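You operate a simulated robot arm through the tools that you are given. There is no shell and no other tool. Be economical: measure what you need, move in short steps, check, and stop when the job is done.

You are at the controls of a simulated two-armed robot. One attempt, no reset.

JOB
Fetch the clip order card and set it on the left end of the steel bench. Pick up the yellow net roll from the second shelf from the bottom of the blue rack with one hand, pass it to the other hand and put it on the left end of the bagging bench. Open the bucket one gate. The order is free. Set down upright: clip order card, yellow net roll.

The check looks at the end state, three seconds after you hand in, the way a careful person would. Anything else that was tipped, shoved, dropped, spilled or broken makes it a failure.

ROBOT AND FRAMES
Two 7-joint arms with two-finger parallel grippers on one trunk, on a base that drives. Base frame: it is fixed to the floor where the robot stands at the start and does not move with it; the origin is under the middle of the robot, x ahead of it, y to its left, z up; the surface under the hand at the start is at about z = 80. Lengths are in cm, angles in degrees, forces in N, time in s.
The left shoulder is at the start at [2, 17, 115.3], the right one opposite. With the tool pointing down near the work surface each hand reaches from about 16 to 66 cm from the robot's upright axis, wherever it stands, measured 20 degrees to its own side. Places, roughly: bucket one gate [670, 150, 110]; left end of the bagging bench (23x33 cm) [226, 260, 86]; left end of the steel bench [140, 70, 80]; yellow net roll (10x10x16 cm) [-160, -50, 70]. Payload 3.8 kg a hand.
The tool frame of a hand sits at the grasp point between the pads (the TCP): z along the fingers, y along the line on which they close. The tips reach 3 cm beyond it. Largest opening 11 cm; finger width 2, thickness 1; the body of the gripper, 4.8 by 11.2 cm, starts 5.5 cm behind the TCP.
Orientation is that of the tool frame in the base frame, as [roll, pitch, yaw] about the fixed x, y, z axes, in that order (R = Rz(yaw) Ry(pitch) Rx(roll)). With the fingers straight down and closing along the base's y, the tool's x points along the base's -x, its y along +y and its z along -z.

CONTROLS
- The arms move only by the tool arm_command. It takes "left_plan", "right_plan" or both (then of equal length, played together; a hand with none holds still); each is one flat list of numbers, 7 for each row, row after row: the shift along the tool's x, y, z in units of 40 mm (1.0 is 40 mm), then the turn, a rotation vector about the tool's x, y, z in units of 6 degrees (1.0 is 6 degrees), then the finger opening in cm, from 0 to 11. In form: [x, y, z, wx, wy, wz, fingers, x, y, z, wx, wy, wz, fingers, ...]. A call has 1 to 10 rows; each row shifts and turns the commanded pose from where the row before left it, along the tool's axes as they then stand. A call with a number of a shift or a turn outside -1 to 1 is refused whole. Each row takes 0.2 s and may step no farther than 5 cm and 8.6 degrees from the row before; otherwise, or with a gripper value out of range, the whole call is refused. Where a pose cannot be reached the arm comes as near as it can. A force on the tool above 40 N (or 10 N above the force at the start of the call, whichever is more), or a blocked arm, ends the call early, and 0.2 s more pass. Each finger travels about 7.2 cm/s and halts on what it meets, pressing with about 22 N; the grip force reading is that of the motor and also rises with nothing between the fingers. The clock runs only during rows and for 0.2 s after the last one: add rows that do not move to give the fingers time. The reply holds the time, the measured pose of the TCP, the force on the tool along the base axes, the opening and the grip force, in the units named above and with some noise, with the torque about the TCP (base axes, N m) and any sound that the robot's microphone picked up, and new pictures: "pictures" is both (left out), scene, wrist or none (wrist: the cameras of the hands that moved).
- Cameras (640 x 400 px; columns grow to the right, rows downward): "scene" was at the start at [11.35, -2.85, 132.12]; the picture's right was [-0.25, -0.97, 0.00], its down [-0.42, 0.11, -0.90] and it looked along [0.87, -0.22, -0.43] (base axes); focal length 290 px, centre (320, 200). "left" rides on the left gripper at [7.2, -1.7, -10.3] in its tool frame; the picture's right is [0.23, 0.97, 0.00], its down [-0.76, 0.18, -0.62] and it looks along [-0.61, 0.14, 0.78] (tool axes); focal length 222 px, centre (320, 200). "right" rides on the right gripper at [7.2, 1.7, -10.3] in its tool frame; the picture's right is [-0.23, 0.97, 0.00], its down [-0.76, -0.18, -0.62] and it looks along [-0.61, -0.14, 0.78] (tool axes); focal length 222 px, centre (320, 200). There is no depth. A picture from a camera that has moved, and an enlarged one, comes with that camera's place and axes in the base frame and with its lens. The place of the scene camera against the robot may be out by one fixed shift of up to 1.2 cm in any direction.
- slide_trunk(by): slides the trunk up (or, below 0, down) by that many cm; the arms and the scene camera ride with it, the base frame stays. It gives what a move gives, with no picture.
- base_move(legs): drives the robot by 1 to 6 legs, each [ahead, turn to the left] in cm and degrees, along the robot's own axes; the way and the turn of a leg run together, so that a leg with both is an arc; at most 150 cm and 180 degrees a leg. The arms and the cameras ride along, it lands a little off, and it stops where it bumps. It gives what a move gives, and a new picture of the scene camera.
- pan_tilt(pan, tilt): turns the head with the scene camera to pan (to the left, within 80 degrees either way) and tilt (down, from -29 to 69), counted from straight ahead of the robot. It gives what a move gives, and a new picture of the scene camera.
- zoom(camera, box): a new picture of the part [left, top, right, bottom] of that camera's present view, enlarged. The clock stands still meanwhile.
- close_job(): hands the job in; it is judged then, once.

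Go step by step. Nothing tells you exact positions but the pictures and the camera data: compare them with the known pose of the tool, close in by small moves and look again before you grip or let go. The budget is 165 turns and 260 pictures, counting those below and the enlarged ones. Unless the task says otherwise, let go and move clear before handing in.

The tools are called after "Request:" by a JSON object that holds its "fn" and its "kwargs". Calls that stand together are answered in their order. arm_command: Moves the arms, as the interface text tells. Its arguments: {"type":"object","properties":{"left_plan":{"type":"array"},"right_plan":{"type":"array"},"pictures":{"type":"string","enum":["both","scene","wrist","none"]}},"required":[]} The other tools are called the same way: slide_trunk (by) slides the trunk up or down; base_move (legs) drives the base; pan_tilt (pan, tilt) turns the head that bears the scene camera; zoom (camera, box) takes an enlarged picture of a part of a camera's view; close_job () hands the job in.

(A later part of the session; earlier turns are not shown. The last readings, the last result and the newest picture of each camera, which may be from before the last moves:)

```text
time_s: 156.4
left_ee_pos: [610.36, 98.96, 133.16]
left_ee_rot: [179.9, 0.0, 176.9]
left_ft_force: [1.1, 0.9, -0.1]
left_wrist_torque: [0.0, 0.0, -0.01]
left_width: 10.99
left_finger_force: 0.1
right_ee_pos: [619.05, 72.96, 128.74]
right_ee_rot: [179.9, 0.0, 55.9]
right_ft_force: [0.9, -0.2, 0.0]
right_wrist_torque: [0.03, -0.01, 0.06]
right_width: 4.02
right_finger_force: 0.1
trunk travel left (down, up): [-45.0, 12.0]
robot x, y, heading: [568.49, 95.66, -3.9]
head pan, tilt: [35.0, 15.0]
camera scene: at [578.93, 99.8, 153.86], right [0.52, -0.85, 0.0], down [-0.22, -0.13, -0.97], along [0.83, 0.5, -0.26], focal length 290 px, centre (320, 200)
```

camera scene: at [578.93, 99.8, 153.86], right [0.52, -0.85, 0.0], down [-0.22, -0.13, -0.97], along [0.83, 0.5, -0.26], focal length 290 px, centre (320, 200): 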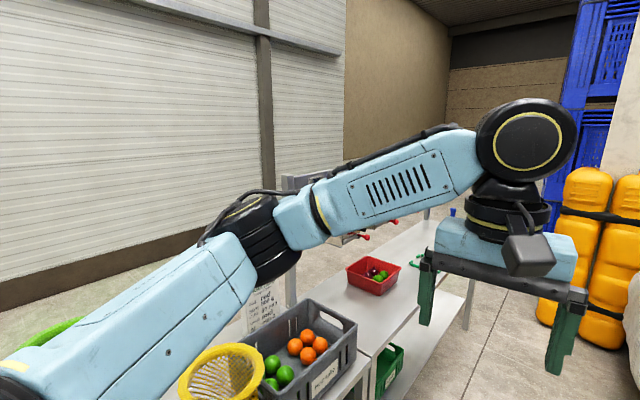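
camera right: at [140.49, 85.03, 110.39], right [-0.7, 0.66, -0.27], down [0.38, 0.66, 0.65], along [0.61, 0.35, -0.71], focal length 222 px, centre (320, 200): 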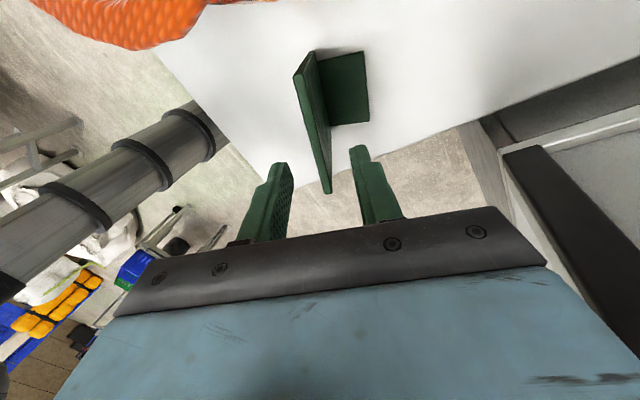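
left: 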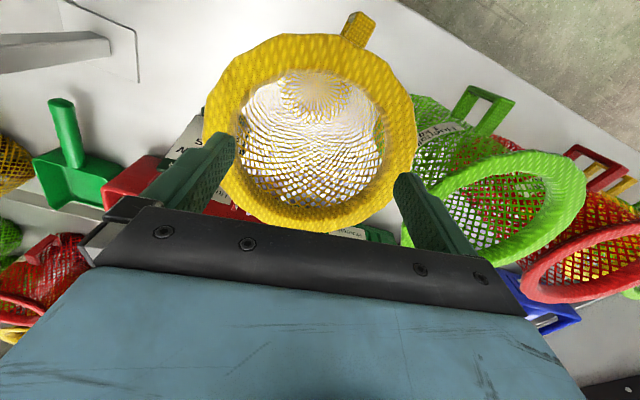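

The hoppers are hidden behind my left arm. I drive further on, staying well to the right, then turn left to face the row squarely.

Request:
{"fn": "base_move", "kwargs": {"legs": [[0, -16], [95, 0], [0, 110]]}}

Request:
{"fn": "pan_tilt", "kwargs": {"pan": 0, "tilt": 20}}

```text
time_s: 166.9
left_ee_pos: [652.07, 105.26, 133.03]
left_ee_rot: [180.0, 0.0, -88.6]
left_ft_force: [-0.1, 0.5, -0.2]
left_wrist_torque: [-0.01, -0.02, -0.03]
left_width: 10.99
left_finger_force: 0.0
right_ee_pos: [677.41, 115.91, 128.93]
right_ee_rot: [180.0, -0.1, 150.2]
right_ft_force: [0.8, 0.0, -0.1]
right_wrist_torque: [0.05, 0.0, 0.01]
right_width: 3.97
right_finger_force: 0.0
trunk travel left (down, up): [-45.0, 12.0]
robot x, y, heading: [658.68, 63.7, 90.9]
head pan, tilt: [35.0, 15.0]
camera scene: at [653.55, 72.85, 153.86], right [0.81, 0.58, 0.0], down [0.15, -0.21, -0.97], along [-0.56, 0.78, -0.26], focal length 290 px, centre (320, 200)
```

scene: 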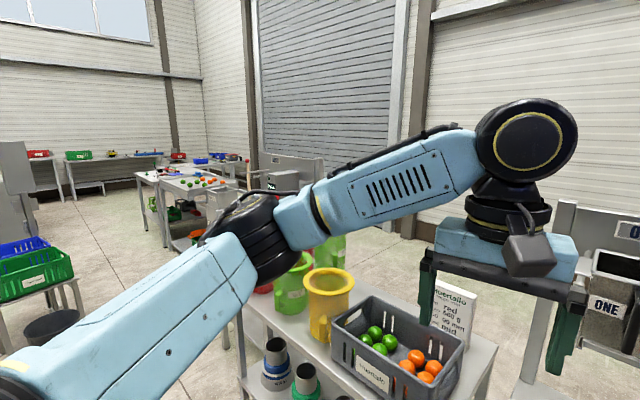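

```text
time_s: 167.9
left_ee_pos: [652.15, 105.22, 133.16]
left_ee_rot: [-180.0, 0.0, -88.8]
left_ft_force: [-0.2, -0.5, -0.6]
left_wrist_torque: [0.02, 0.05, -0.01]
left_width: 11.02
left_finger_force: 0.1
right_ee_pos: [677.47, 115.91, 128.85]
right_ee_rot: [180.0, -0.1, 150.1]
right_ft_force: [-0.9, -0.8, 0.1]
right_wrist_torque: [0.01, -0.01, 0.0]
right_width: 3.99
right_finger_force: 0.0
trunk travel left (down, up): [-45.0, 12.0]
robot x, y, heading: [658.67, 63.87, 90.5]
head pan, tilt: [0.0, 20.0]
camera scene: at [658.89, 74.58, 153.04], right [1.0, 0.01, 0.0], down [0.0, -0.34, -0.94], along [-0.01, 0.94, -0.34], focal length 290 px, centre (320, 200)
```

scene: 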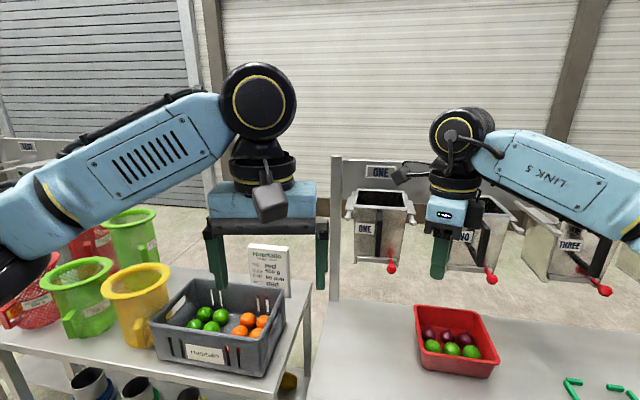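

Bucket ONE is straight ahead, with a black lever and red knob. I zoom in.

Request:
{"fn": "zoom", "kwargs": {"camera": "scene", "box": [330, 150, 530, 300]}}

```text
2.67 times, centred on (430, 225) of scene
camera zoom: at [658.89, 74.58, 153.04], right [1.0, 0.01, 0.0], down [0.0, -0.34, -0.94], along [-0.01, 0.94, -0.34], focal length 772 px, centre (27, 133)
```

zoom: 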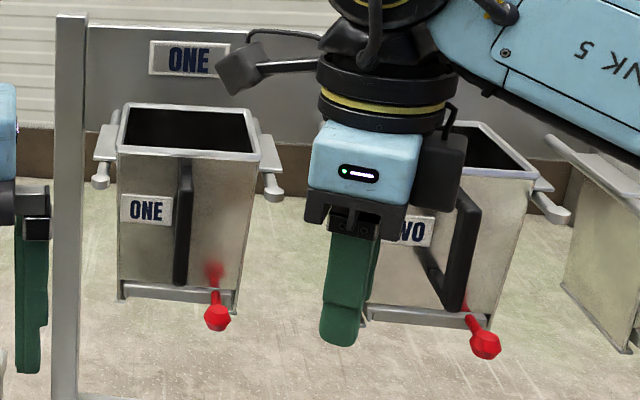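

The gate has a red knob at the bottom front of the hopper. I view it from the right wrist camera for triangulation and shape.

Request:
{"fn": "zoom", "kwargs": {"camera": "right", "box": [0, 0, 640, 400]}}

Request:
{"fn": "zoom", "kwargs": {"camera": "left", "box": [0, 0, 640, 400]}}

```text
1.00 times, centred on (320, 200) of right (not enlarged: the box is as wide or as high as the picture)
camera zoom: at [671.95, 121.06, 139.3], right [0.68, 0.73, 0.0], down [0.57, -0.53, 0.62], along [0.46, -0.42, -0.78], focal length 222 px, centre (320, 200)
```

zoom: 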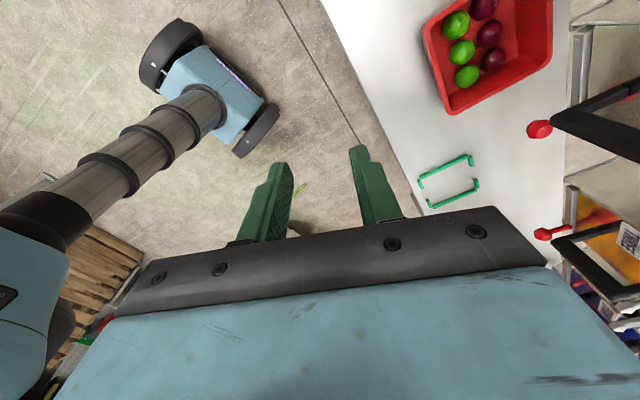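

```text
1.00 times, centred on (320, 200) of left (not enlarged: the box is as wide or as high as the picture)
camera zoom: at [654.12, 98.05, 143.44], right [-0.97, -0.25, 0.0], down [-0.19, 0.76, 0.62], along [-0.15, 0.6, -0.78], focal length 222 px, centre (320, 200)
```

zoom: 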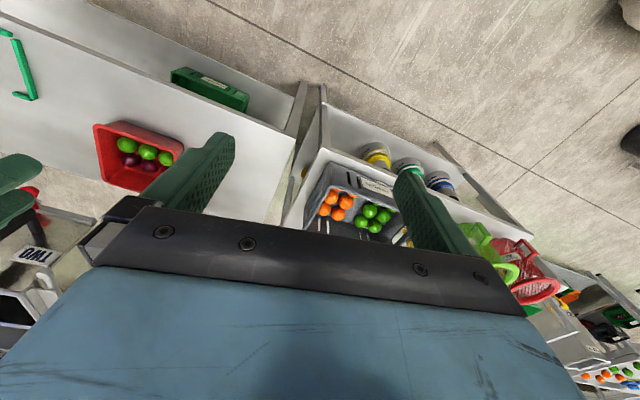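

I back off a little and turn the right hand so it points forward with its camera on top, for a good look at the knob.

Request:
{"fn": "base_move", "kwargs": {"legs": [[-18, 0]]}}

Request:
{"fn": "arm_command", "kwargs": {"right_plan": [0, 0, 0, 0, 0, 1, 4, 0, 0, 0, 0, 0, 1, 4, 0, 0, 0, 0, 0, 1, 4, 0, 0, 0, 0, 0, 1, 4, 0, 0, 0, 0, 0, 1, 4, 0, 0, 0, 0, 0, 1, 4, 0, 0, 0, 0, 0, 1, 4, 0, 0, 0, 0, 0, 1, 4, 0, 0, 0, 0, 0, 1, 4, 0, 0, 0, 0, 0, 1, 4], "pictures": "none"}}

Request:
{"fn": "arm_command", "kwargs": {"right_plan": [0, 0, 0, 0, 1, 0, 4, 0, 0, 0, 0, 1, 0, 4, 0, 0, 0, 0, 1, 0, 4, 0, 0, 0, 0, 1, 0, 4, 0, 0, 0, 0, 1, 0, 4, 0, 0, 0, 0, 1, 0, 4, 0, 0, 0, 0, 1, 0, 4]}}

```text
time_s: 169.4
left_ee_pos: [652.36, 87.33, 133.13]
left_ee_rot: [180.0, 0.0, -88.8]
left_ft_force: [-1.4, -0.2, 0.8]
left_wrist_torque: [0.0, 0.02, -0.02]
left_width: 11.01
left_finger_force: 0.1
right_ee_pos: [677.69, 97.88, 128.76]
right_ee_rot: [179.8, -0.1, 150.2]
right_ft_force: [-0.5, 0.5, 0.4]
right_wrist_torque: [0.01, 0.0, 0.0]
right_width: 4.02
right_finger_force: 0.0
trunk travel left (down, up): [-45.0, 12.0]
robot x, y, heading: [658.88, 45.81, 90.5]
head pan, tilt: [0.0, 20.0]
camera scene: at [659.11, 56.61, 153.05], right [1.0, 0.01, 0.0], down [0.0, -0.34, -0.94], along [-0.01, 0.94, -0.34], focal length 290 px, centre (320, 200)
```

scene: 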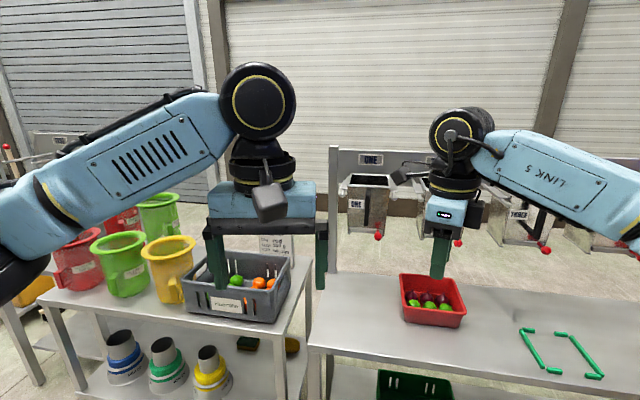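

```text
time_s: 171.6
left_ee_pos: [652.27, 87.44, 133.17]
left_ee_rot: [179.9, -0.1, -88.9]
left_ft_force: [-0.6, 0.8, -0.1]
left_wrist_torque: [-0.01, -0.02, 0.0]
left_width: 10.99
left_finger_force: 0.2
right_ee_pos: [677.69, 97.91, 128.86]
right_ee_rot: [-179.9, -0.2, 90.1]
right_ft_force: [0.0, -0.2, -0.9]
right_wrist_torque: [0.0, 0.02, -0.01]
right_width: 3.99
right_finger_force: 0.1
trunk travel left (down, up): [-45.0, 12.0]
robot x, y, heading: [658.71, 45.88, 90.7]
head pan, tilt: [0.0, 20.0]
```

```text
time_s: 173.2
left_ee_pos: [652.36, 87.29, 133.1]
left_ee_rot: [180.0, -0.1, -88.9]
left_ft_force: [1.2, -0.4, 0.1]
left_wrist_torque: [0.03, -0.02, 0.0]
left_width: 10.99
left_finger_force: 0.0
right_ee_pos: [677.76, 97.98, 128.88]
right_ee_rot: [-179.9, -42.3, 90.1]
right_ft_force: [0.1, -0.3, 0.4]
right_wrist_torque: [0.0, 0.0, 0.01]
right_width: 3.99
right_finger_force: 0.1
trunk travel left (down, up): [-45.0, 12.0]
robot x, y, heading: [658.85, 45.96, 90.7]
head pan, tilt: [0.0, 20.0]
camera scene: at [659.13, 56.65, 153.05], right [1.0, 0.01, 0.0], down [0.0, -0.34, -0.94], along [-0.01, 0.94, -0.34], focal length 290 px, centre (320, 200)
camera right: at [679.39, 96.53, 141.43], right [0.97, -0.17, -0.15], down [-0.17, -0.98, -0.05], along [-0.14, 0.08, -0.99], focal length 222 px, centre (320, 200)
```

scene: 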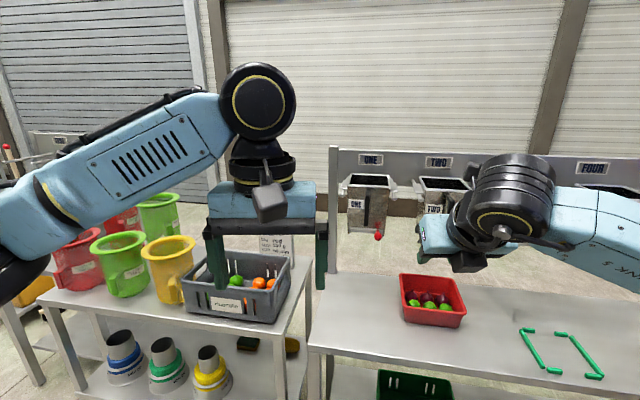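
right: 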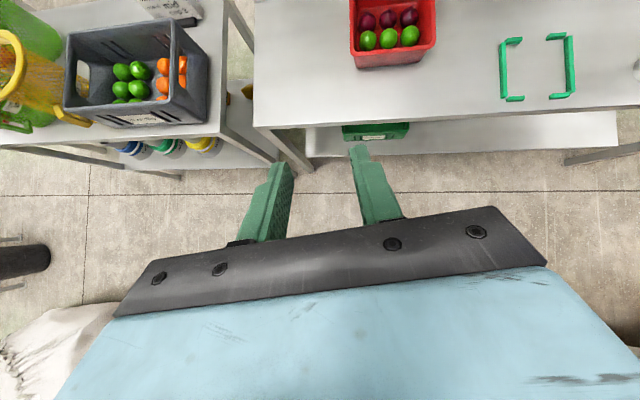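

Knob triangulates to about [676, 138.5, 111]. I finish pitching the hand to horizontal.

Request:
{"fn": "arm_command", "kwargs": {"right_plan": [0, 0, 0, 0, 1, 0, 4, 0, 0, 0, 0, 1, 0, 4, 0, 0, 0, 0, 1, 0, 4, 0, 0, 0, 0, 1, 0, 4, 0, 0, 0, 0, 1, 0, 4, 0, 0, 0, 0, 1, 0, 4, 0, 0, 0, 0, 0.5, 0, 4]}}

```text
time_s: 174.8
left_ee_pos: [652.21, 87.38, 133.14]
left_ee_rot: [-180.0, -0.2, -88.8]
left_ft_force: [-0.3, 0.8, -0.7]
left_wrist_torque: [0.02, 0.0, -0.02]
left_width: 11.03
left_finger_force: 0.1
right_ee_pos: [677.75, 98.04, 128.78]
right_ee_rot: [-179.7, -72.1, 89.9]
right_ft_force: [-0.2, 0.6, 0.3]
right_wrist_torque: [-0.01, 0.01, -0.01]
right_width: 3.99
right_finger_force: 0.2
right hand out of reach, approached as far as the arm can: row 6, 7
trunk travel left (down, up): [-45.0, 12.0]
robot x, y, heading: [659.03, 45.88, 90.7]
head pan, tilt: [0.0, 20.0]
camera scene: at [659.11, 56.66, 153.04], right [1.0, 0.01, 0.0], down [0.0, -0.34, -0.94], along [-0.01, 0.94, -0.34], focal length 290 px, centre (320, 200)
camera right: at [679.38, 90.46, 138.98], right [0.97, -0.07, -0.22], down [-0.18, -0.83, -0.53], along [-0.14, 0.56, -0.82], focal length 222 px, centre (320, 200)
```

scene: 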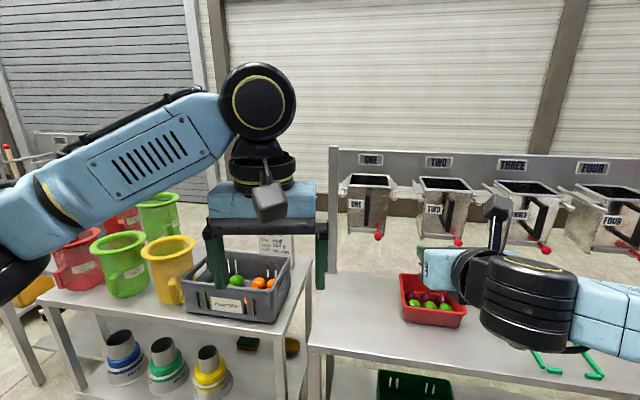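
right: 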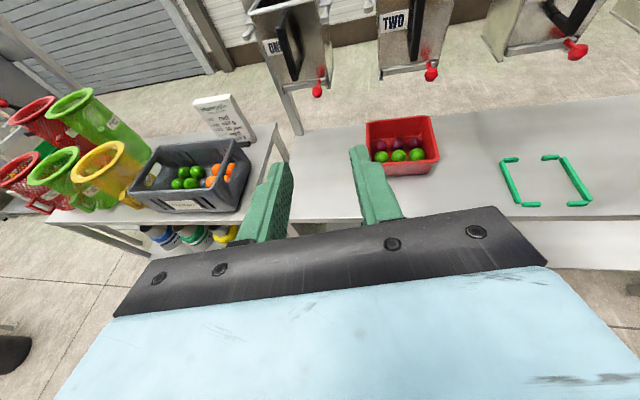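

The hand reaches 72° pitch, which is enough. I zoom on the knob from the wrist camera.

Request:
{"fn": "zoom", "kwargs": {"camera": "right", "box": [240, 0, 480, 150]}}

Request:
{"fn": "zoom", "kwargs": {"camera": "scene", "box": [330, 145, 490, 245]}}

```text
2.67 times, centred on (360, 75) of right
camera zoom: at [679.38, 90.46, 138.98], right [0.97, -0.07, -0.22], down [-0.18, -0.83, -0.53], along [-0.14, 0.56, -0.82], focal length 592 px, centre (213, 533)
```

zoom: 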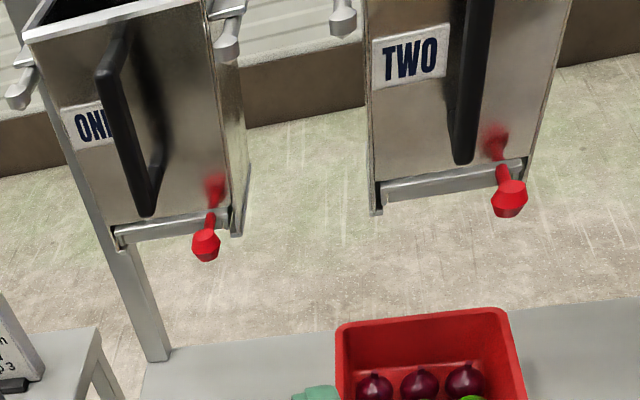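

```text
4.00 times, centred on (410, 195) of scene
camera zoom: at [659.11, 56.66, 153.04], right [1.0, 0.01, 0.0], down [0.0, -0.34, -0.94], along [-0.01, 0.94, -0.34], focal length 1158 px, centre (-40, 220)
```

zoom: 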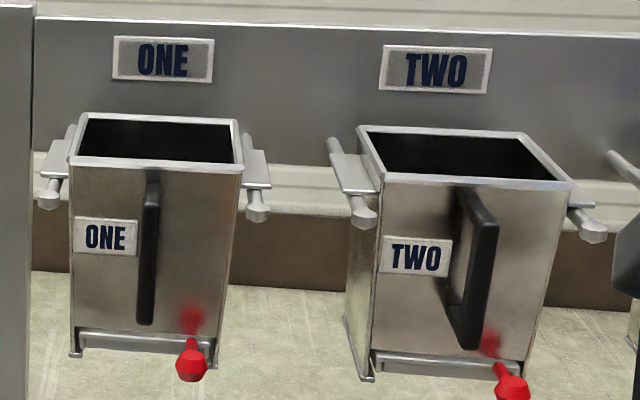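

I advance the base and lower the hand to knob height, still well short of it.

Request:
{"fn": "base_move", "kwargs": {"legs": [[18, 0]]}}

Request:
{"fn": "arm_command", "kwargs": {"right_plan": [-0.836, -0.076, 0.272, 0, 0, 0, 5, -0.836, -0.076, 0.272, 0, 0, 0, 5, -0.836, -0.076, 0.272, 0, 0, 0, 5, -0.836, -0.076, 0.272, 0, 0, 0, 5, -0.836, -0.076, 0.272, 0, 0, 0, 5]}}

```text
time_s: 176.3
left_ee_pos: [652.12, 105.29, 133.11]
left_ee_rot: [-180.0, -0.1, -88.7]
left_ft_force: [-0.3, 0.2, -1.1]
left_wrist_torque: [-0.04, 0.02, 0.01]
left_width: 10.99
left_finger_force: 0.0
right_ee_pos: [677.4, 115.87, 128.68]
right_ee_rot: [-179.8, -72.1, 90.2]
right_ft_force: [0.6, 0.2, -0.3]
right_wrist_torque: [0.0, -0.02, -0.01]
right_width: 4.02
right_finger_force: 0.0
trunk travel left (down, up): [-45.0, 12.0]
robot x, y, heading: [658.57, 63.34, 90.5]
head pan, tilt: [0.0, 20.0]
camera scene: at [658.87, 74.59, 153.04], right [1.0, 0.01, 0.0], down [0.0, -0.34, -0.94], along [-0.01, 0.94, -0.34], focal length 290 px, centre (320, 200)
```

scene: 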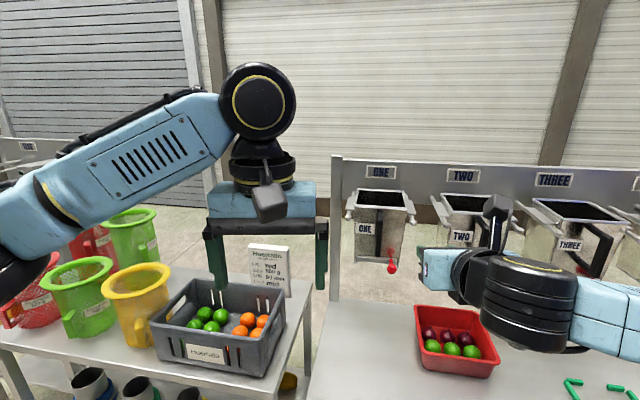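

```text
time_s: 177.5
left_ee_pos: [652.12, 105.32, 133.01]
left_ee_rot: [180.0, 0.0, -88.7]
left_ft_force: [-0.7, -1.4, -0.8]
left_wrist_torque: [0.0, 0.01, -0.02]
left_width: 11.0
left_finger_force: 0.1
right_ee_pos: [677.28, 115.85, 127.7]
right_ee_rot: [-179.8, -72.2, 90.2]
right_ft_force: [-0.7, 0.7, -0.3]
right_wrist_torque: [0.0, -0.01, 0.04]
right_width: 5.01
right_finger_force: 0.1
right hand out of reach, approached as far as the arm can: row 1, 2, 3, 4, 5
trunk travel left (down, up): [-45.0, 12.0]
robot x, y, heading: [658.86, 64.04, 90.6]
head pan, tilt: [0.0, 20.0]
camera scene: at [658.86, 74.51, 153.04], right [1.0, 0.01, 0.0], down [0.0, -0.34, -0.94], along [-0.01, 0.94, -0.34], focal length 290 px, centre (320, 200)
camera right: at [678.96, 108.38, 137.81], right [0.97, -0.06, -0.22], down [-0.17, -0.83, -0.53], along [-0.15, 0.56, -0.82], focal length 222 px, centre (320, 200)
```

scene: 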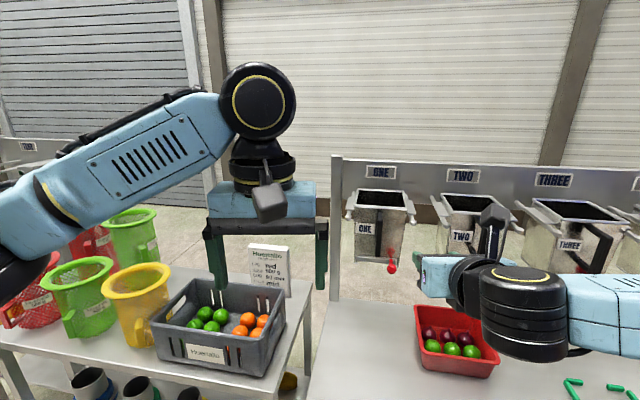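
right: 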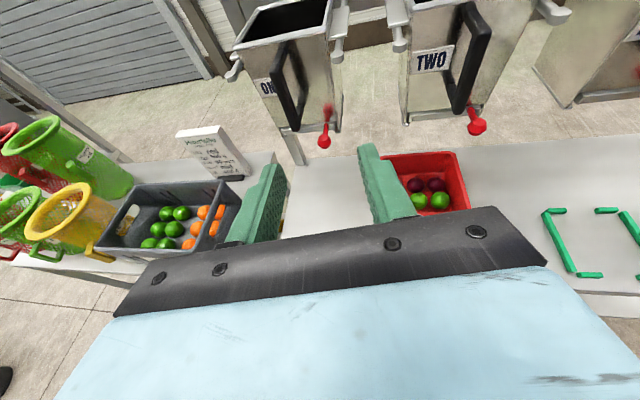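

The arm is too folded here. I back up 8 cm and extend the hand forward and down instead.

Request:
{"fn": "base_move", "kwargs": {"legs": [[-8, 0]]}}

Request:
{"fn": "arm_command", "kwargs": {"right_plan": [0.31, -0.1, 0.93, 0, 0, 0, 5, 0.31, -0.1, 0.93, 0, 0, 0, 5, 0.31, -0.1, 0.93, 0, 0, 0, 5, -0.836, 0, 0.272, 0, 0, 0, 5, -0.836, 0, 0.272, 0, 0, 0, 5, -0.836, 0, 0.272, 0, 0, 0, 5]}}

```text
time_s: 178.6
left_ee_pos: [652.18, 97.2, 133.11]
left_ee_rot: [-180.0, 0.0, -88.6]
left_ft_force: [0.8, -0.5, 0.9]
left_wrist_torque: [0.02, -0.01, 0.01]
left_width: 11.0
left_finger_force: 0.1
right_ee_pos: [677.38, 108.04, 127.71]
right_ee_rot: [-179.8, -72.2, 90.2]
right_ft_force: [0.5, -0.2, -0.7]
right_wrist_torque: [-0.01, -0.01, 0.0]
right_width: 5.0
right_finger_force: 0.0
trunk travel left (down, up): [-45.0, 12.0]
robot x, y, heading: [658.81, 55.54, 90.7]
head pan, tilt: [0.0, 20.0]
camera scene: at [658.97, 66.48, 153.05], right [1.0, 0.01, 0.0], down [0.0, -0.34, -0.94], along [-0.01, 0.94, -0.34], focal length 290 px, centre (320, 200)
```

scene: 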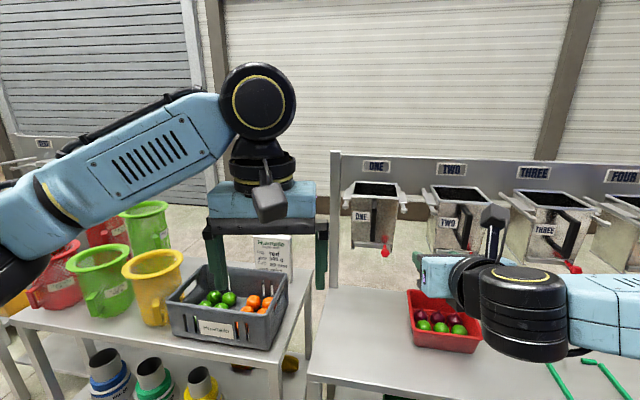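

```text
time_s: 180.0
left_ee_pos: [652.16, 97.21, 133.04]
left_ee_rot: [-180.0, 0.1, -88.6]
left_ft_force: [-0.7, -0.1, 0.3]
left_wrist_torque: [0.01, 0.0, -0.05]
left_width: 11.02
left_finger_force: 0.1
right_ee_pos: [675.94, 119.7, 124.41]
right_ee_rot: [-180.0, -72.2, 90.2]
right_ft_force: [-0.4, -0.6, 0.4]
right_wrist_torque: [0.0, 0.02, -0.04]
right_width: 5.02
right_finger_force: 0.0
right hand out of reach, approached as far as the arm can: row 5, 6
trunk travel left (down, up): [-45.0, 12.0]
robot x, y, heading: [658.63, 55.74, 90.8]
head pan, tilt: [0.0, 20.0]
camera scene: at [658.87, 66.53, 153.05], right [1.0, 0.01, 0.0], down [0.01, -0.34, -0.94], along [-0.01, 0.94, -0.34], focal length 290 px, centre (320, 200)
camera right: at [677.64, 112.24, 134.52], right [0.97, -0.06, -0.22], down [-0.17, -0.83, -0.53], along [-0.15, 0.56, -0.82], focal length 222 px, centre (320, 200)
```

scene: 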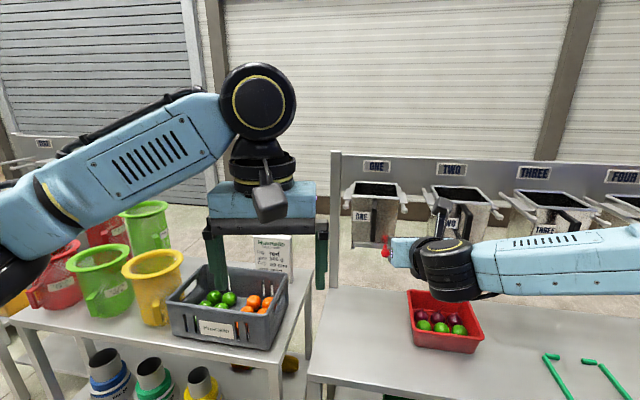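
right: 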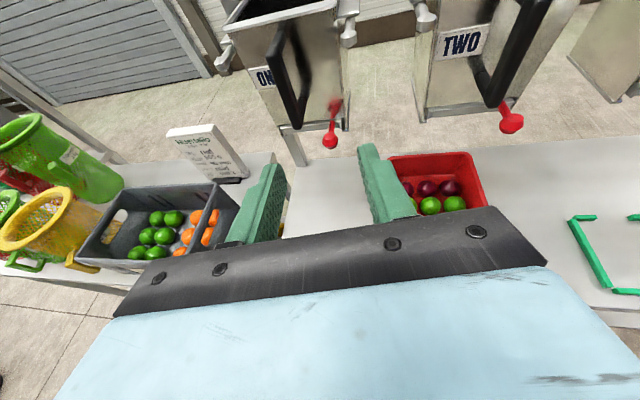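

The limit is in the wrist; lowering the trunk does the rest. The left arm has clearance (y≈97, baskets beyond y≈125).

Request:
{"fn": "slide_trunk", "kwargs": {"by": -13}}

Request:
{"fn": "zoom", "kwargs": {"camera": "scene", "box": [320, 150, 520, 275]}}

Request:
{"fn": "zoom", "kwargs": {"camera": "right", "box": [220, 30, 420, 155]}}

```text
time_s: 181.6
left_ee_pos: [651.94, 97.32, 120.06]
left_ee_rot: [180.0, 0.0, -88.6]
left_ft_force: [-0.2, 0.5, 0.2]
left_wrist_torque: [0.01, 0.02, 0.01]
left_width: 10.98
left_finger_force: 0.0
right_ee_pos: [676.17, 119.79, 111.32]
right_ee_rot: [-179.9, -72.2, 90.2]
right_ft_force: [0.5, 0.1, 0.6]
right_wrist_torque: [-0.02, 0.04, 0.03]
right_width: 4.99
right_finger_force: 0.1
trunk travel left (down, up): [-32.0, 25.0]
robot x, y, heading: [658.87, 55.67, 90.9]
head pan, tilt: [0.0, 20.0]
```

```text
3.20 times, centred on (420, 212) of scene
camera zoom: at [658.97, 66.56, 140.05], right [1.0, 0.01, 0.0], down [0.0, -0.34, -0.94], along [-0.01, 0.94, -0.34], focal length 927 px, centre (0, 160)
```

zoom: 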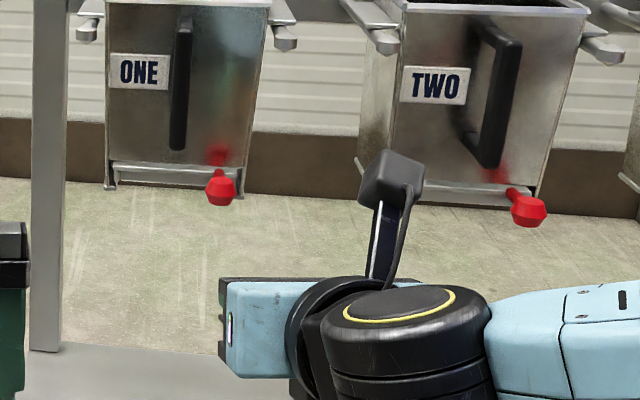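

```text
3.20 times, centred on (320, 92) of right
camera zoom: at [677.72, 112.27, 121.5], right [0.97, -0.06, -0.22], down [-0.17, -0.83, -0.53], along [-0.15, 0.56, -0.82], focal length 711 px, centre (320, 544)
```

zoom: 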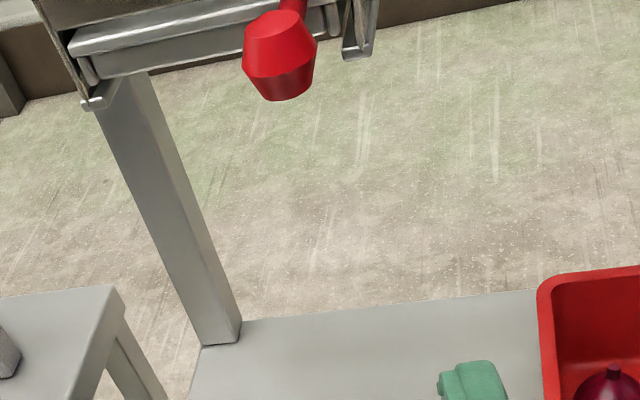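

The gate is clearly a slide plate in side rails: it pulls out toward me. Wrist-camera triangulation puts the knob at about [676, 137.7, 111.5]. I approach to within about 4 cm.

Request:
{"fn": "arm_command", "kwargs": {"right_plan": [0.31, 0, 0.95, 0, 0, 0, 5, 0.31, 0, 0.95, 0, 0, 0, 5, 0.31, 0, 0.95, 0, 0, 0, 5, 0, 0, 0, 0, 0, 0, 5]}}

```text
time_s: 182.6
left_ee_pos: [652.19, 97.16, 120.11]
left_ee_rot: [-180.0, 0.1, -88.7]
left_ft_force: [0.2, -0.8, 0.0]
left_wrist_torque: [0.0, 0.03, 0.0]
left_width: 11.0
left_finger_force: 0.0
right_ee_pos: [675.99, 131.7, 111.21]
right_ee_rot: [-179.8, -72.2, 90.1]
right_ft_force: [-0.6, 0.1, 0.1]
right_wrist_torque: [0.01, 0.03, 0.01]
right_width: 5.03
right_finger_force: 0.1
trunk travel left (down, up): [-32.0, 25.0]
robot x, y, heading: [659.0, 55.84, 90.5]
head pan, tilt: [0.0, 20.0]
camera scene: at [659.02, 66.51, 140.05], right [1.0, 0.01, 0.0], down [0.0, -0.34, -0.94], along [-0.01, 0.94, -0.34], focal length 290 px, centre (320, 200)
camera right: at [677.71, 124.22, 121.45], right [0.97, -0.06, -0.22], down [-0.17, -0.83, -0.53], along [-0.15, 0.56, -0.82], focal length 222 px, centre (320, 200)
```

scene: 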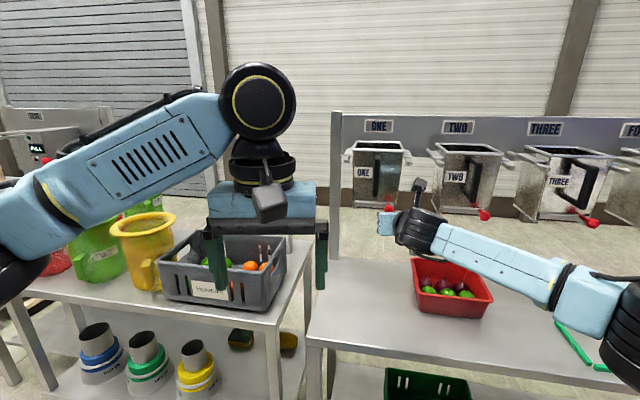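
right: 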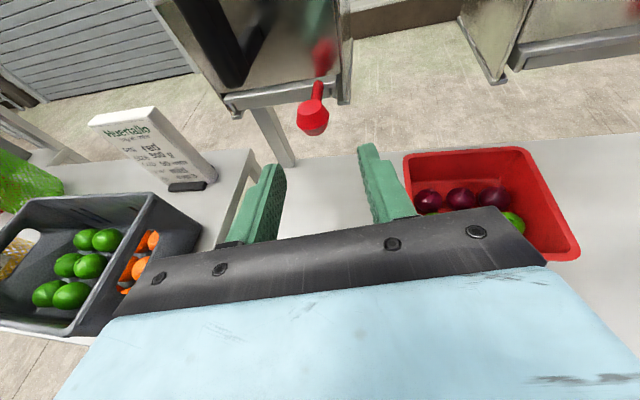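

Alignment is good. I move in the last 5 cm around the knob and look before closing.

Request:
{"fn": "arm_command", "kwargs": {"right_plan": [0.255, 0, 0.575, 0, 0, 0, 5, 0.255, 0, 0.575, 0, 0, 0, 5, 0, 0, 0, 0, 0, 0, 5], "pictures": "wrist"}}

Request:
{"fn": "zoom", "kwargs": {"camera": "scene", "box": [320, 110, 480, 250]}}

```text
time_s: 183.3
left_ee_pos: [652.12, 97.25, 120.03]
left_ee_rot: [-180.0, -0.2, -88.6]
left_ft_force: [0.9, 0.3, 0.5]
left_wrist_torque: [0.02, 0.0, -0.03]
left_width: 10.99
left_finger_force: 0.0
right_ee_pos: [676.04, 136.93, 111.91]
right_ee_rot: [-179.8, -72.2, 90.1]
right_ft_force: [0.5, -0.1, 0.2]
right_wrist_torque: [0.02, 0.0, 0.02]
right_width: 5.03
right_finger_force: 0.0
trunk travel left (down, up): [-32.0, 25.0]
robot x, y, heading: [658.84, 55.35, 90.8]
head pan, tilt: [0.0, 20.0]
camera right: at [677.71, 129.31, 121.98], right [0.97, -0.06, -0.22], down [-0.17, -0.83, -0.53], along [-0.15, 0.56, -0.82], focal length 222 px, centre (320, 200)
```

right: 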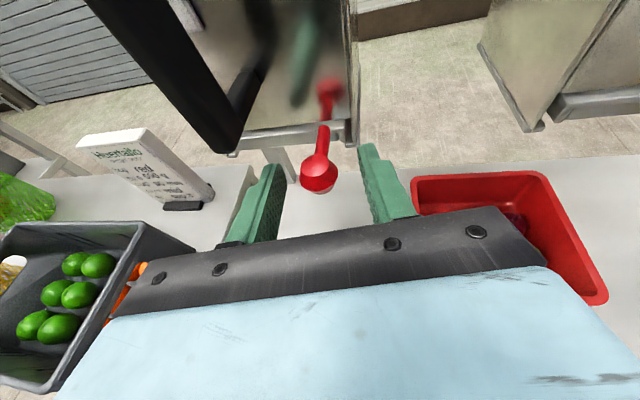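

```text
2.86 times, centred on (400, 180) of scene
camera zoom: at [659.04, 66.56, 140.05], right [1.0, 0.01, 0.0], down [0.0, -0.34, -0.94], along [-0.01, 0.94, -0.34], focal length 827 px, centre (91, 257)
```

zoom: 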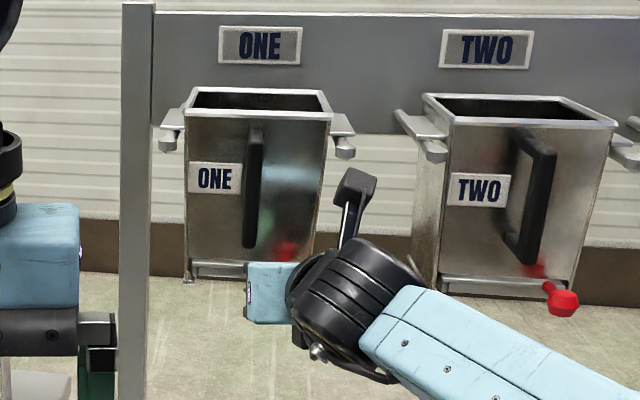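

The knob sits between the fingers. I close.

Request:
{"fn": "arm_command", "kwargs": {"right_plan": [0, 0, 0, 0, 0, 0, 2.5, 0, 0, 0, 0, 0, 0, 0, 0, 0, 0, 0, 0, 0, 0, 0, 0, 0, 0, 0, 0, 0], "pictures": "wrist"}}

```text
time_s: 184.3
left_ee_pos: [652.13, 97.29, 120.07]
left_ee_rot: [-180.0, -0.2, -88.6]
left_ft_force: [-1.0, -0.3, 0.3]
left_wrist_torque: [0.01, 0.01, 0.01]
left_width: 10.98
left_finger_force: 0.1
right_ee_pos: [675.8, 136.77, 111.81]
right_ee_rot: [-179.9, -72.2, 90.2]
right_ft_force: [-1.6, 0.9, 0.8]
right_wrist_torque: [0.03, 0.0, 0.1]
right_width: 2.51
right_finger_force: 22.3
trunk travel left (down, up): [-32.0, 25.0]
robot x, y, heading: [658.8, 55.72, 90.8]
head pan, tilt: [0.0, 20.0]
camera right: at [677.59, 129.33, 121.99], right [0.97, -0.06, -0.22], down [-0.17, -0.83, -0.53], along [-0.15, 0.56, -0.82], focal length 222 px, centre (320, 200)
```

right: 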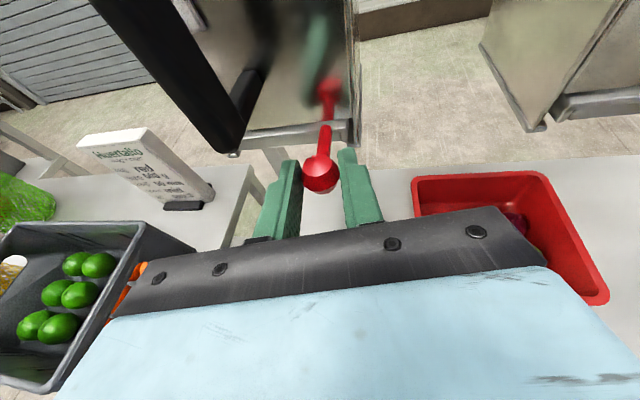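

Gripped at 2.5 cm. I pull gently straight back 1 cm at a time and read the force.

Request:
{"fn": "arm_command", "kwargs": {"right_plan": [-0.039, 0, -0.119, 0, 0, 0, 0, -0.039, 0, -0.119, 0, 0, 0, 0, -0.039, 0, -0.119, 0, 0, 0, 0, -0.039, 0, -0.119, 0, 0, 0, 0], "pictures": "wrist"}}

```text
time_s: 185.3
left_ee_pos: [652.07, 97.44, 120.02]
left_ee_rot: [180.0, -0.2, -88.6]
left_ft_force: [-0.3, -0.5, 0.1]
left_wrist_torque: [-0.02, -0.03, 0.01]
left_width: 11.0
left_finger_force: 0.0
right_ee_pos: [675.98, 134.73, 111.85]
right_ee_rot: [-179.7, -72.1, 90.0]
right_ft_force: [0.3, 0.6, 0.3]
right_wrist_torque: [0.21, 0.11, -0.02]
right_width: 2.52
right_finger_force: 21.6
trunk travel left (down, up): [-32.0, 25.0]
robot x, y, heading: [658.63, 55.62, 90.8]
head pan, tilt: [0.0, 20.0]
camera right: at [677.65, 127.23, 122.01], right [0.97, -0.06, -0.22], down [-0.17, -0.83, -0.53], along [-0.15, 0.56, -0.82], focal length 222 px, centre (320, 200)
```

right: 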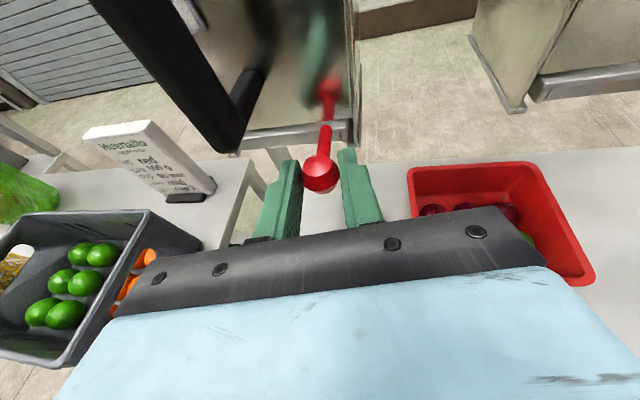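

The whole hopper came along with the knob (it hangs loosely on its arms). I push it back those 2 cm right away; I'll need the left hand to hold its handle.

Request:
{"fn": "arm_command", "kwargs": {"right_plan": [0.039, 0, 0.119, 0, 0, 0, 0, 0.039, 0, 0.119, 0, 0, 0, 0, 0.039, 0, 0.119, 0, 0, 0, 0, 0.039, 0, 0.119, 0, 0, 0, 0], "pictures": "wrist"}}

Request:
{"fn": "zoom", "kwargs": {"camera": "scene", "box": [330, 110, 450, 220]}}

Request:
{"fn": "zoom", "kwargs": {"camera": "right", "box": [180, 0, 400, 200]}}

```text
time_s: 186.3
left_ee_pos: [652.22, 97.33, 120.15]
left_ee_rot: [-180.0, 0.0, -88.6]
left_ft_force: [-0.1, -0.4, -0.1]
left_wrist_torque: [0.02, 0.0, 0.01]
left_width: 11.0
left_finger_force: 0.0
right_ee_pos: [676.0, 136.77, 111.89]
right_ee_rot: [-179.9, -72.2, 90.1]
right_ft_force: [0.4, -0.8, -0.3]
right_wrist_torque: [-0.17, -0.03, 0.02]
right_width: 2.52
right_finger_force: 22.5
trunk travel left (down, up): [-32.0, 25.0]
robot x, y, heading: [658.8, 55.06, 90.6]
head pan, tilt: [0.0, 20.0]
camera right: at [677.66, 129.29, 122.01], right [0.97, -0.06, -0.22], down [-0.17, -0.83, -0.53], along [-0.15, 0.56, -0.82], focal length 222 px, centre (320, 200)
```

right: 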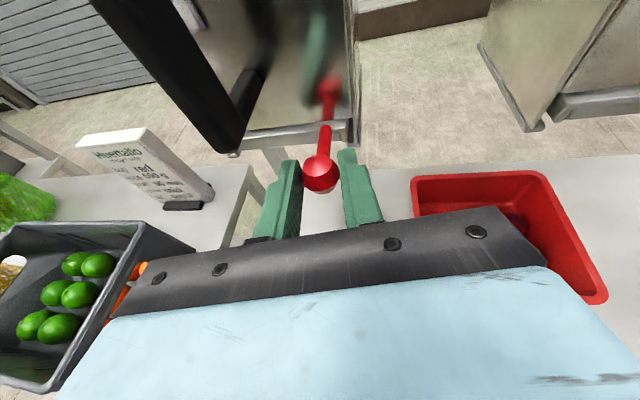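

```text
3.64 times, centred on (390, 165) of scene
camera zoom: at [658.96, 66.58, 140.04], right [1.0, 0.01, 0.0], down [0.0, -0.34, -0.94], along [-0.01, 0.94, -0.34], focal length 1053 px, centre (66, 327)
```

zoom: 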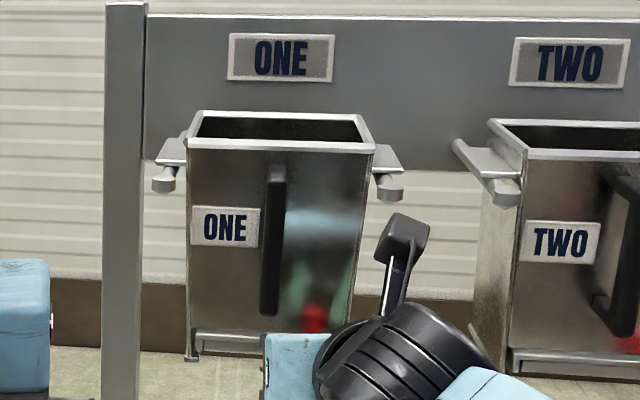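

```text
2.00 times, centred on (290, 100) of right
camera zoom: at [677.66, 129.29, 122.01], right [0.97, -0.06, -0.22], down [-0.17, -0.83, -0.53], along [-0.15, 0.56, -0.82], focal length 444 px, centre (380, 400)
```

zoom: 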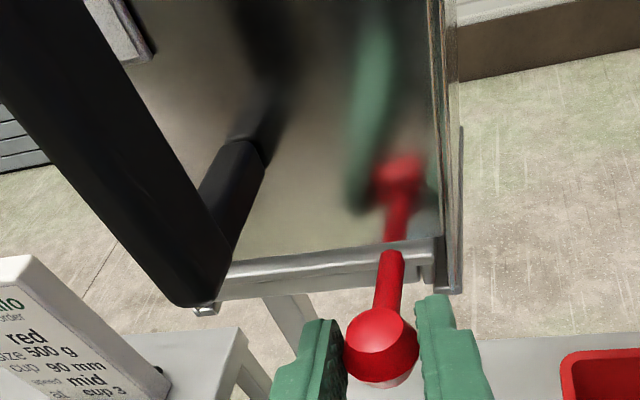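

The hopper is back where it was. I'll hold its handle with the left hand; first I raise the left hand and turn it round so its camera is on top, away from the right hand.

Request:
{"fn": "arm_command", "kwargs": {"left_plan": [0, 0, -1, 0, 0, -1, 5, 0, 0, -1, 0, 0, -1, 5, 0, 0, -1, 0, 0, -1, 5, 0, 0, -1, 0, 0, -1, 5, 0, 0, -1, 0, 0, -1, 5, 0, 0, 0, 0, 0, -1, 5, 0, 0, 0, 0, 0, -1, 5, 0, 0, 0, 0, 0, -1, 5, 0, 0, 0, 0, 0, -1, 5, 0, 0, 0, 0, 0, -1, 5], "pictures": "none"}}

Request:
{"fn": "arm_command", "kwargs": {"left_plan": [0, 0, 0, 0, 0, -1, 5, 0, 0, 0, 0, 0, -1, 5, 0, 0, 0, 0, 0, -1, 5, 0, 0, 0, 0, 0, -1, 5, 0, 0, 0, 0, 0, -1, 5, 0, 0, 0, 0, 0, -1, 5, 0, 0, 0, 0, 0, -1, 5, 0, 0, 0, 0, 0, -1, 5, 0, 0, 0, 0, 0, -1, 5, 0, 0, 0, 0, 0, -1, 5], "pictures": "none"}}

Request:
{"fn": "arm_command", "kwargs": {"left_plan": [0, 0, 0, 0, 0, -1, 5, 0, 0, 0, 0, 0, -1, 5, 0, 0, 0, 0, 0, -1, 5, 0, 0, 0, 0, 0, -1, 5, 0, 0, 0, 0, 0, -1, 5, 0, 0, 0, 0, 0, -1, 5, 0, 0, 0, 0, 0, -1, 5, 0, 0, 0, 0, 0, -1, 5, 0, 0, 0, 0, 0, -1, 5, 0, 0, 0, 0, 0, -1, 5]}}

```text
time_s: 188.6
left_ee_pos: [652.05, 97.27, 140.13]
left_ee_rot: [179.9, -0.1, -28.6]
left_ft_force: [0.8, 0.1, 0.0]
left_wrist_torque: [-0.02, -0.02, 0.02]
left_width: 5.02
left_finger_force: 0.0
right_ee_pos: [676.0, 136.73, 111.86]
right_ee_rot: [-179.8, -72.0, 90.2]
right_ft_force: [1.3, -0.2, 0.5]
right_wrist_torque: [-0.1, 0.01, -0.03]
right_width: 2.52
right_finger_force: 22.3
trunk travel left (down, up): [-32.0, 25.0]
robot x, y, heading: [658.9, 55.68, 90.9]
head pan, tilt: [0.0, 20.0]
```

```text
time_s: 190.8
left_ee_pos: [652.09, 97.25, 140.11]
left_ee_rot: [179.9, 0.1, 31.5]
left_ft_force: [-0.1, -0.3, -0.7]
left_wrist_torque: [0.01, 0.02, -0.03]
left_width: 5.03
left_finger_force: 0.0
right_ee_pos: [675.94, 136.65, 111.8]
right_ee_rot: [-179.8, -72.2, 90.1]
right_ft_force: [2.0, -2.2, -0.3]
right_wrist_torque: [0.4, 0.07, -0.11]
right_width: 2.52
right_finger_force: 21.4
trunk travel left (down, up): [-32.0, 25.0]
robot x, y, heading: [658.83, 55.67, 90.9]
head pan, tilt: [0.0, 20.0]
```

```text
time_s: 192.9
left_ee_pos: [648.61, 102.99, 142.48]
left_ee_rot: [-179.9, -0.3, 60.3]
left_ft_force: [1.3, 0.2, 0.3]
left_wrist_torque: [0.01, -0.04, -0.03]
left_width: 4.97
left_finger_force: 0.0
left hand out of reach, approached as far as the arm can: row 3, 4, 5, 6, 7, 8, 9, 10
right_ee_pos: [676.03, 136.81, 111.84]
right_ee_rot: [-179.7, -72.1, 90.2]
right_ft_force: [-0.4, -1.3, -0.6]
right_wrist_torque: [0.01, 0.02, -0.02]
right_width: 2.51
right_finger_force: 22.1
trunk travel left (down, up): [-32.0, 25.0]
robot x, y, heading: [658.59, 55.63, 90.6]
head pan, tilt: [0.0, 20.0]
camera scene: at [658.98, 66.59, 140.04], right [1.0, 0.01, 0.0], down [0.0, -0.34, -0.94], along [-0.01, 0.94, -0.34], focal length 290 px, centre (320, 200)
camera left: at [650.86, 110.02, 152.88], right [0.96, -0.29, 0.0], down [-0.22, -0.75, 0.62], along [-0.18, -0.59, -0.79], focal length 222 px, centre (320, 200)
```

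scene: 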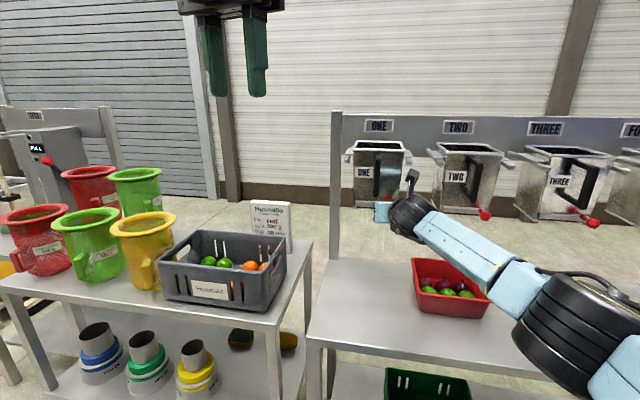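
left: 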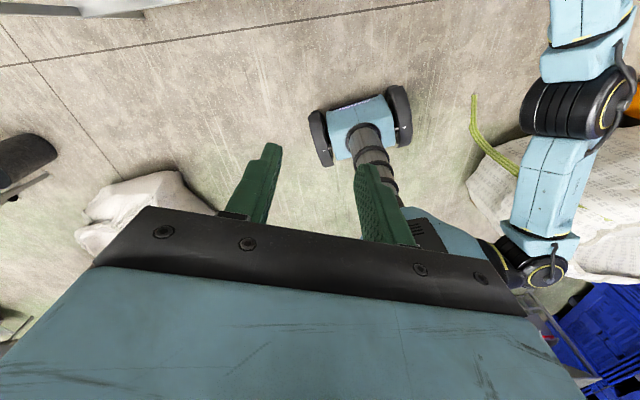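

The left wrist stops about 30° short of fully turned; I pitch it forward about the lateral axis and then take out the remaining roll.

Request:
{"fn": "arm_command", "kwargs": {"left_plan": [0, 0, 0, 0.5, 0.866, 0, 5, 0, 0, 0, 0.5, 0.866, 0, 5, 0, 0, 0, 0.5, 0.866, 0, 5, 0, 0, 0, 0.5, 0.866, 0, 5, 0, 0, 0, 0.5, 0.866, 0, 5, 0, 0, 0, 0.5, 0.866, 0, 5, 0, 0, 0, 0.5, 0.866, 0, 5, 0, 0, 0, 0.5, 0.866, 0, 5], "pictures": "none"}}

Request:
{"fn": "arm_command", "kwargs": {"left_plan": [0, 0, 0, 0, 0, -1, 5, 0, 0, 0, 0, 0, -1, 5, 0, 0, 0, 0, 0, -1, 5, 0, 0, 0, 0, 0, -1, 5, 0, 0, 0, 0, 0, -1, 5]}}

```text
time_s: 194.8
left_ee_pos: [653.26, 107.79, 152.54]
left_ee_rot: [-156.3, -33.0, 51.6]
left_ft_force: [0.6, -0.4, 0.4]
left_wrist_torque: [0.02, 0.06, 0.01]
left_width: 5.01
left_finger_force: 0.0
left hand out of reach, approached as far as the arm can: row 1, 2, 3, 4, 5, 6, 7, 8
right_ee_pos: [676.04, 136.82, 111.93]
right_ee_rot: [-179.7, -72.2, 90.0]
right_ft_force: [-1.1, 0.2, 0.3]
right_wrist_torque: [0.0, -0.04, 0.21]
right_width: 2.54
right_finger_force: 21.8
trunk travel left (down, up): [-32.0, 25.0]
robot x, y, heading: [658.75, 55.63, 90.7]
head pan, tilt: [0.0, 20.0]
```

```text
time_s: 195.9
left_ee_pos: [653.61, 108.27, 152.87]
left_ee_rot: [-159.4, -35.5, 57.5]
left_ft_force: [0.2, -0.3, -0.2]
left_wrist_torque: [-0.02, 0.02, -0.03]
left_width: 4.99
left_finger_force: 0.1
left hand out of reach, approached as far as the arm can: row 1, 2, 3, 4, 5
right_ee_pos: [676.06, 136.78, 111.92]
right_ee_rot: [-179.8, -72.1, 90.3]
right_ft_force: [-0.2, -0.1, 0.4]
right_wrist_torque: [0.07, -0.02, 0.02]
right_width: 2.51
right_finger_force: 22.2
trunk travel left (down, up): [-32.0, 25.0]
robot x, y, heading: [658.66, 55.42, 90.7]
head pan, tilt: [0.0, 20.0]
camera scene: at [658.97, 66.58, 140.04], right [1.0, 0.01, 0.0], down [0.0, -0.34, -0.94], along [-0.01, 0.94, -0.34], focal length 290 px, centre (320, 200)
camera left: at [655.45, 106.99, 165.39], right [0.97, -0.17, -0.15], down [-0.17, -0.99, -0.02], along [-0.14, 0.04, -0.99], focal length 222 px, centre (320, 200)
```

scene: 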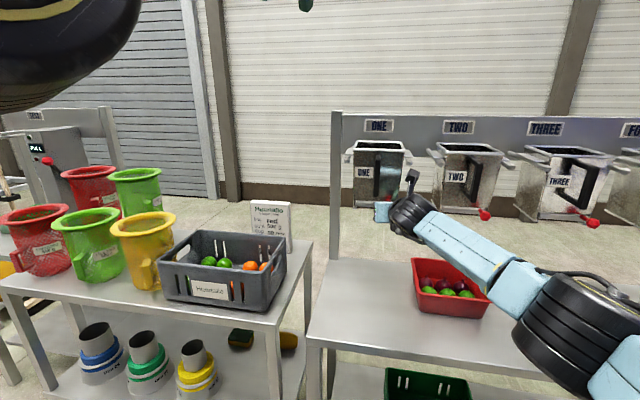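
left: 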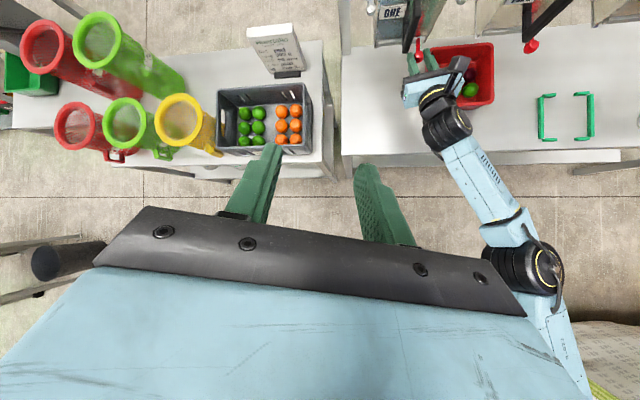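

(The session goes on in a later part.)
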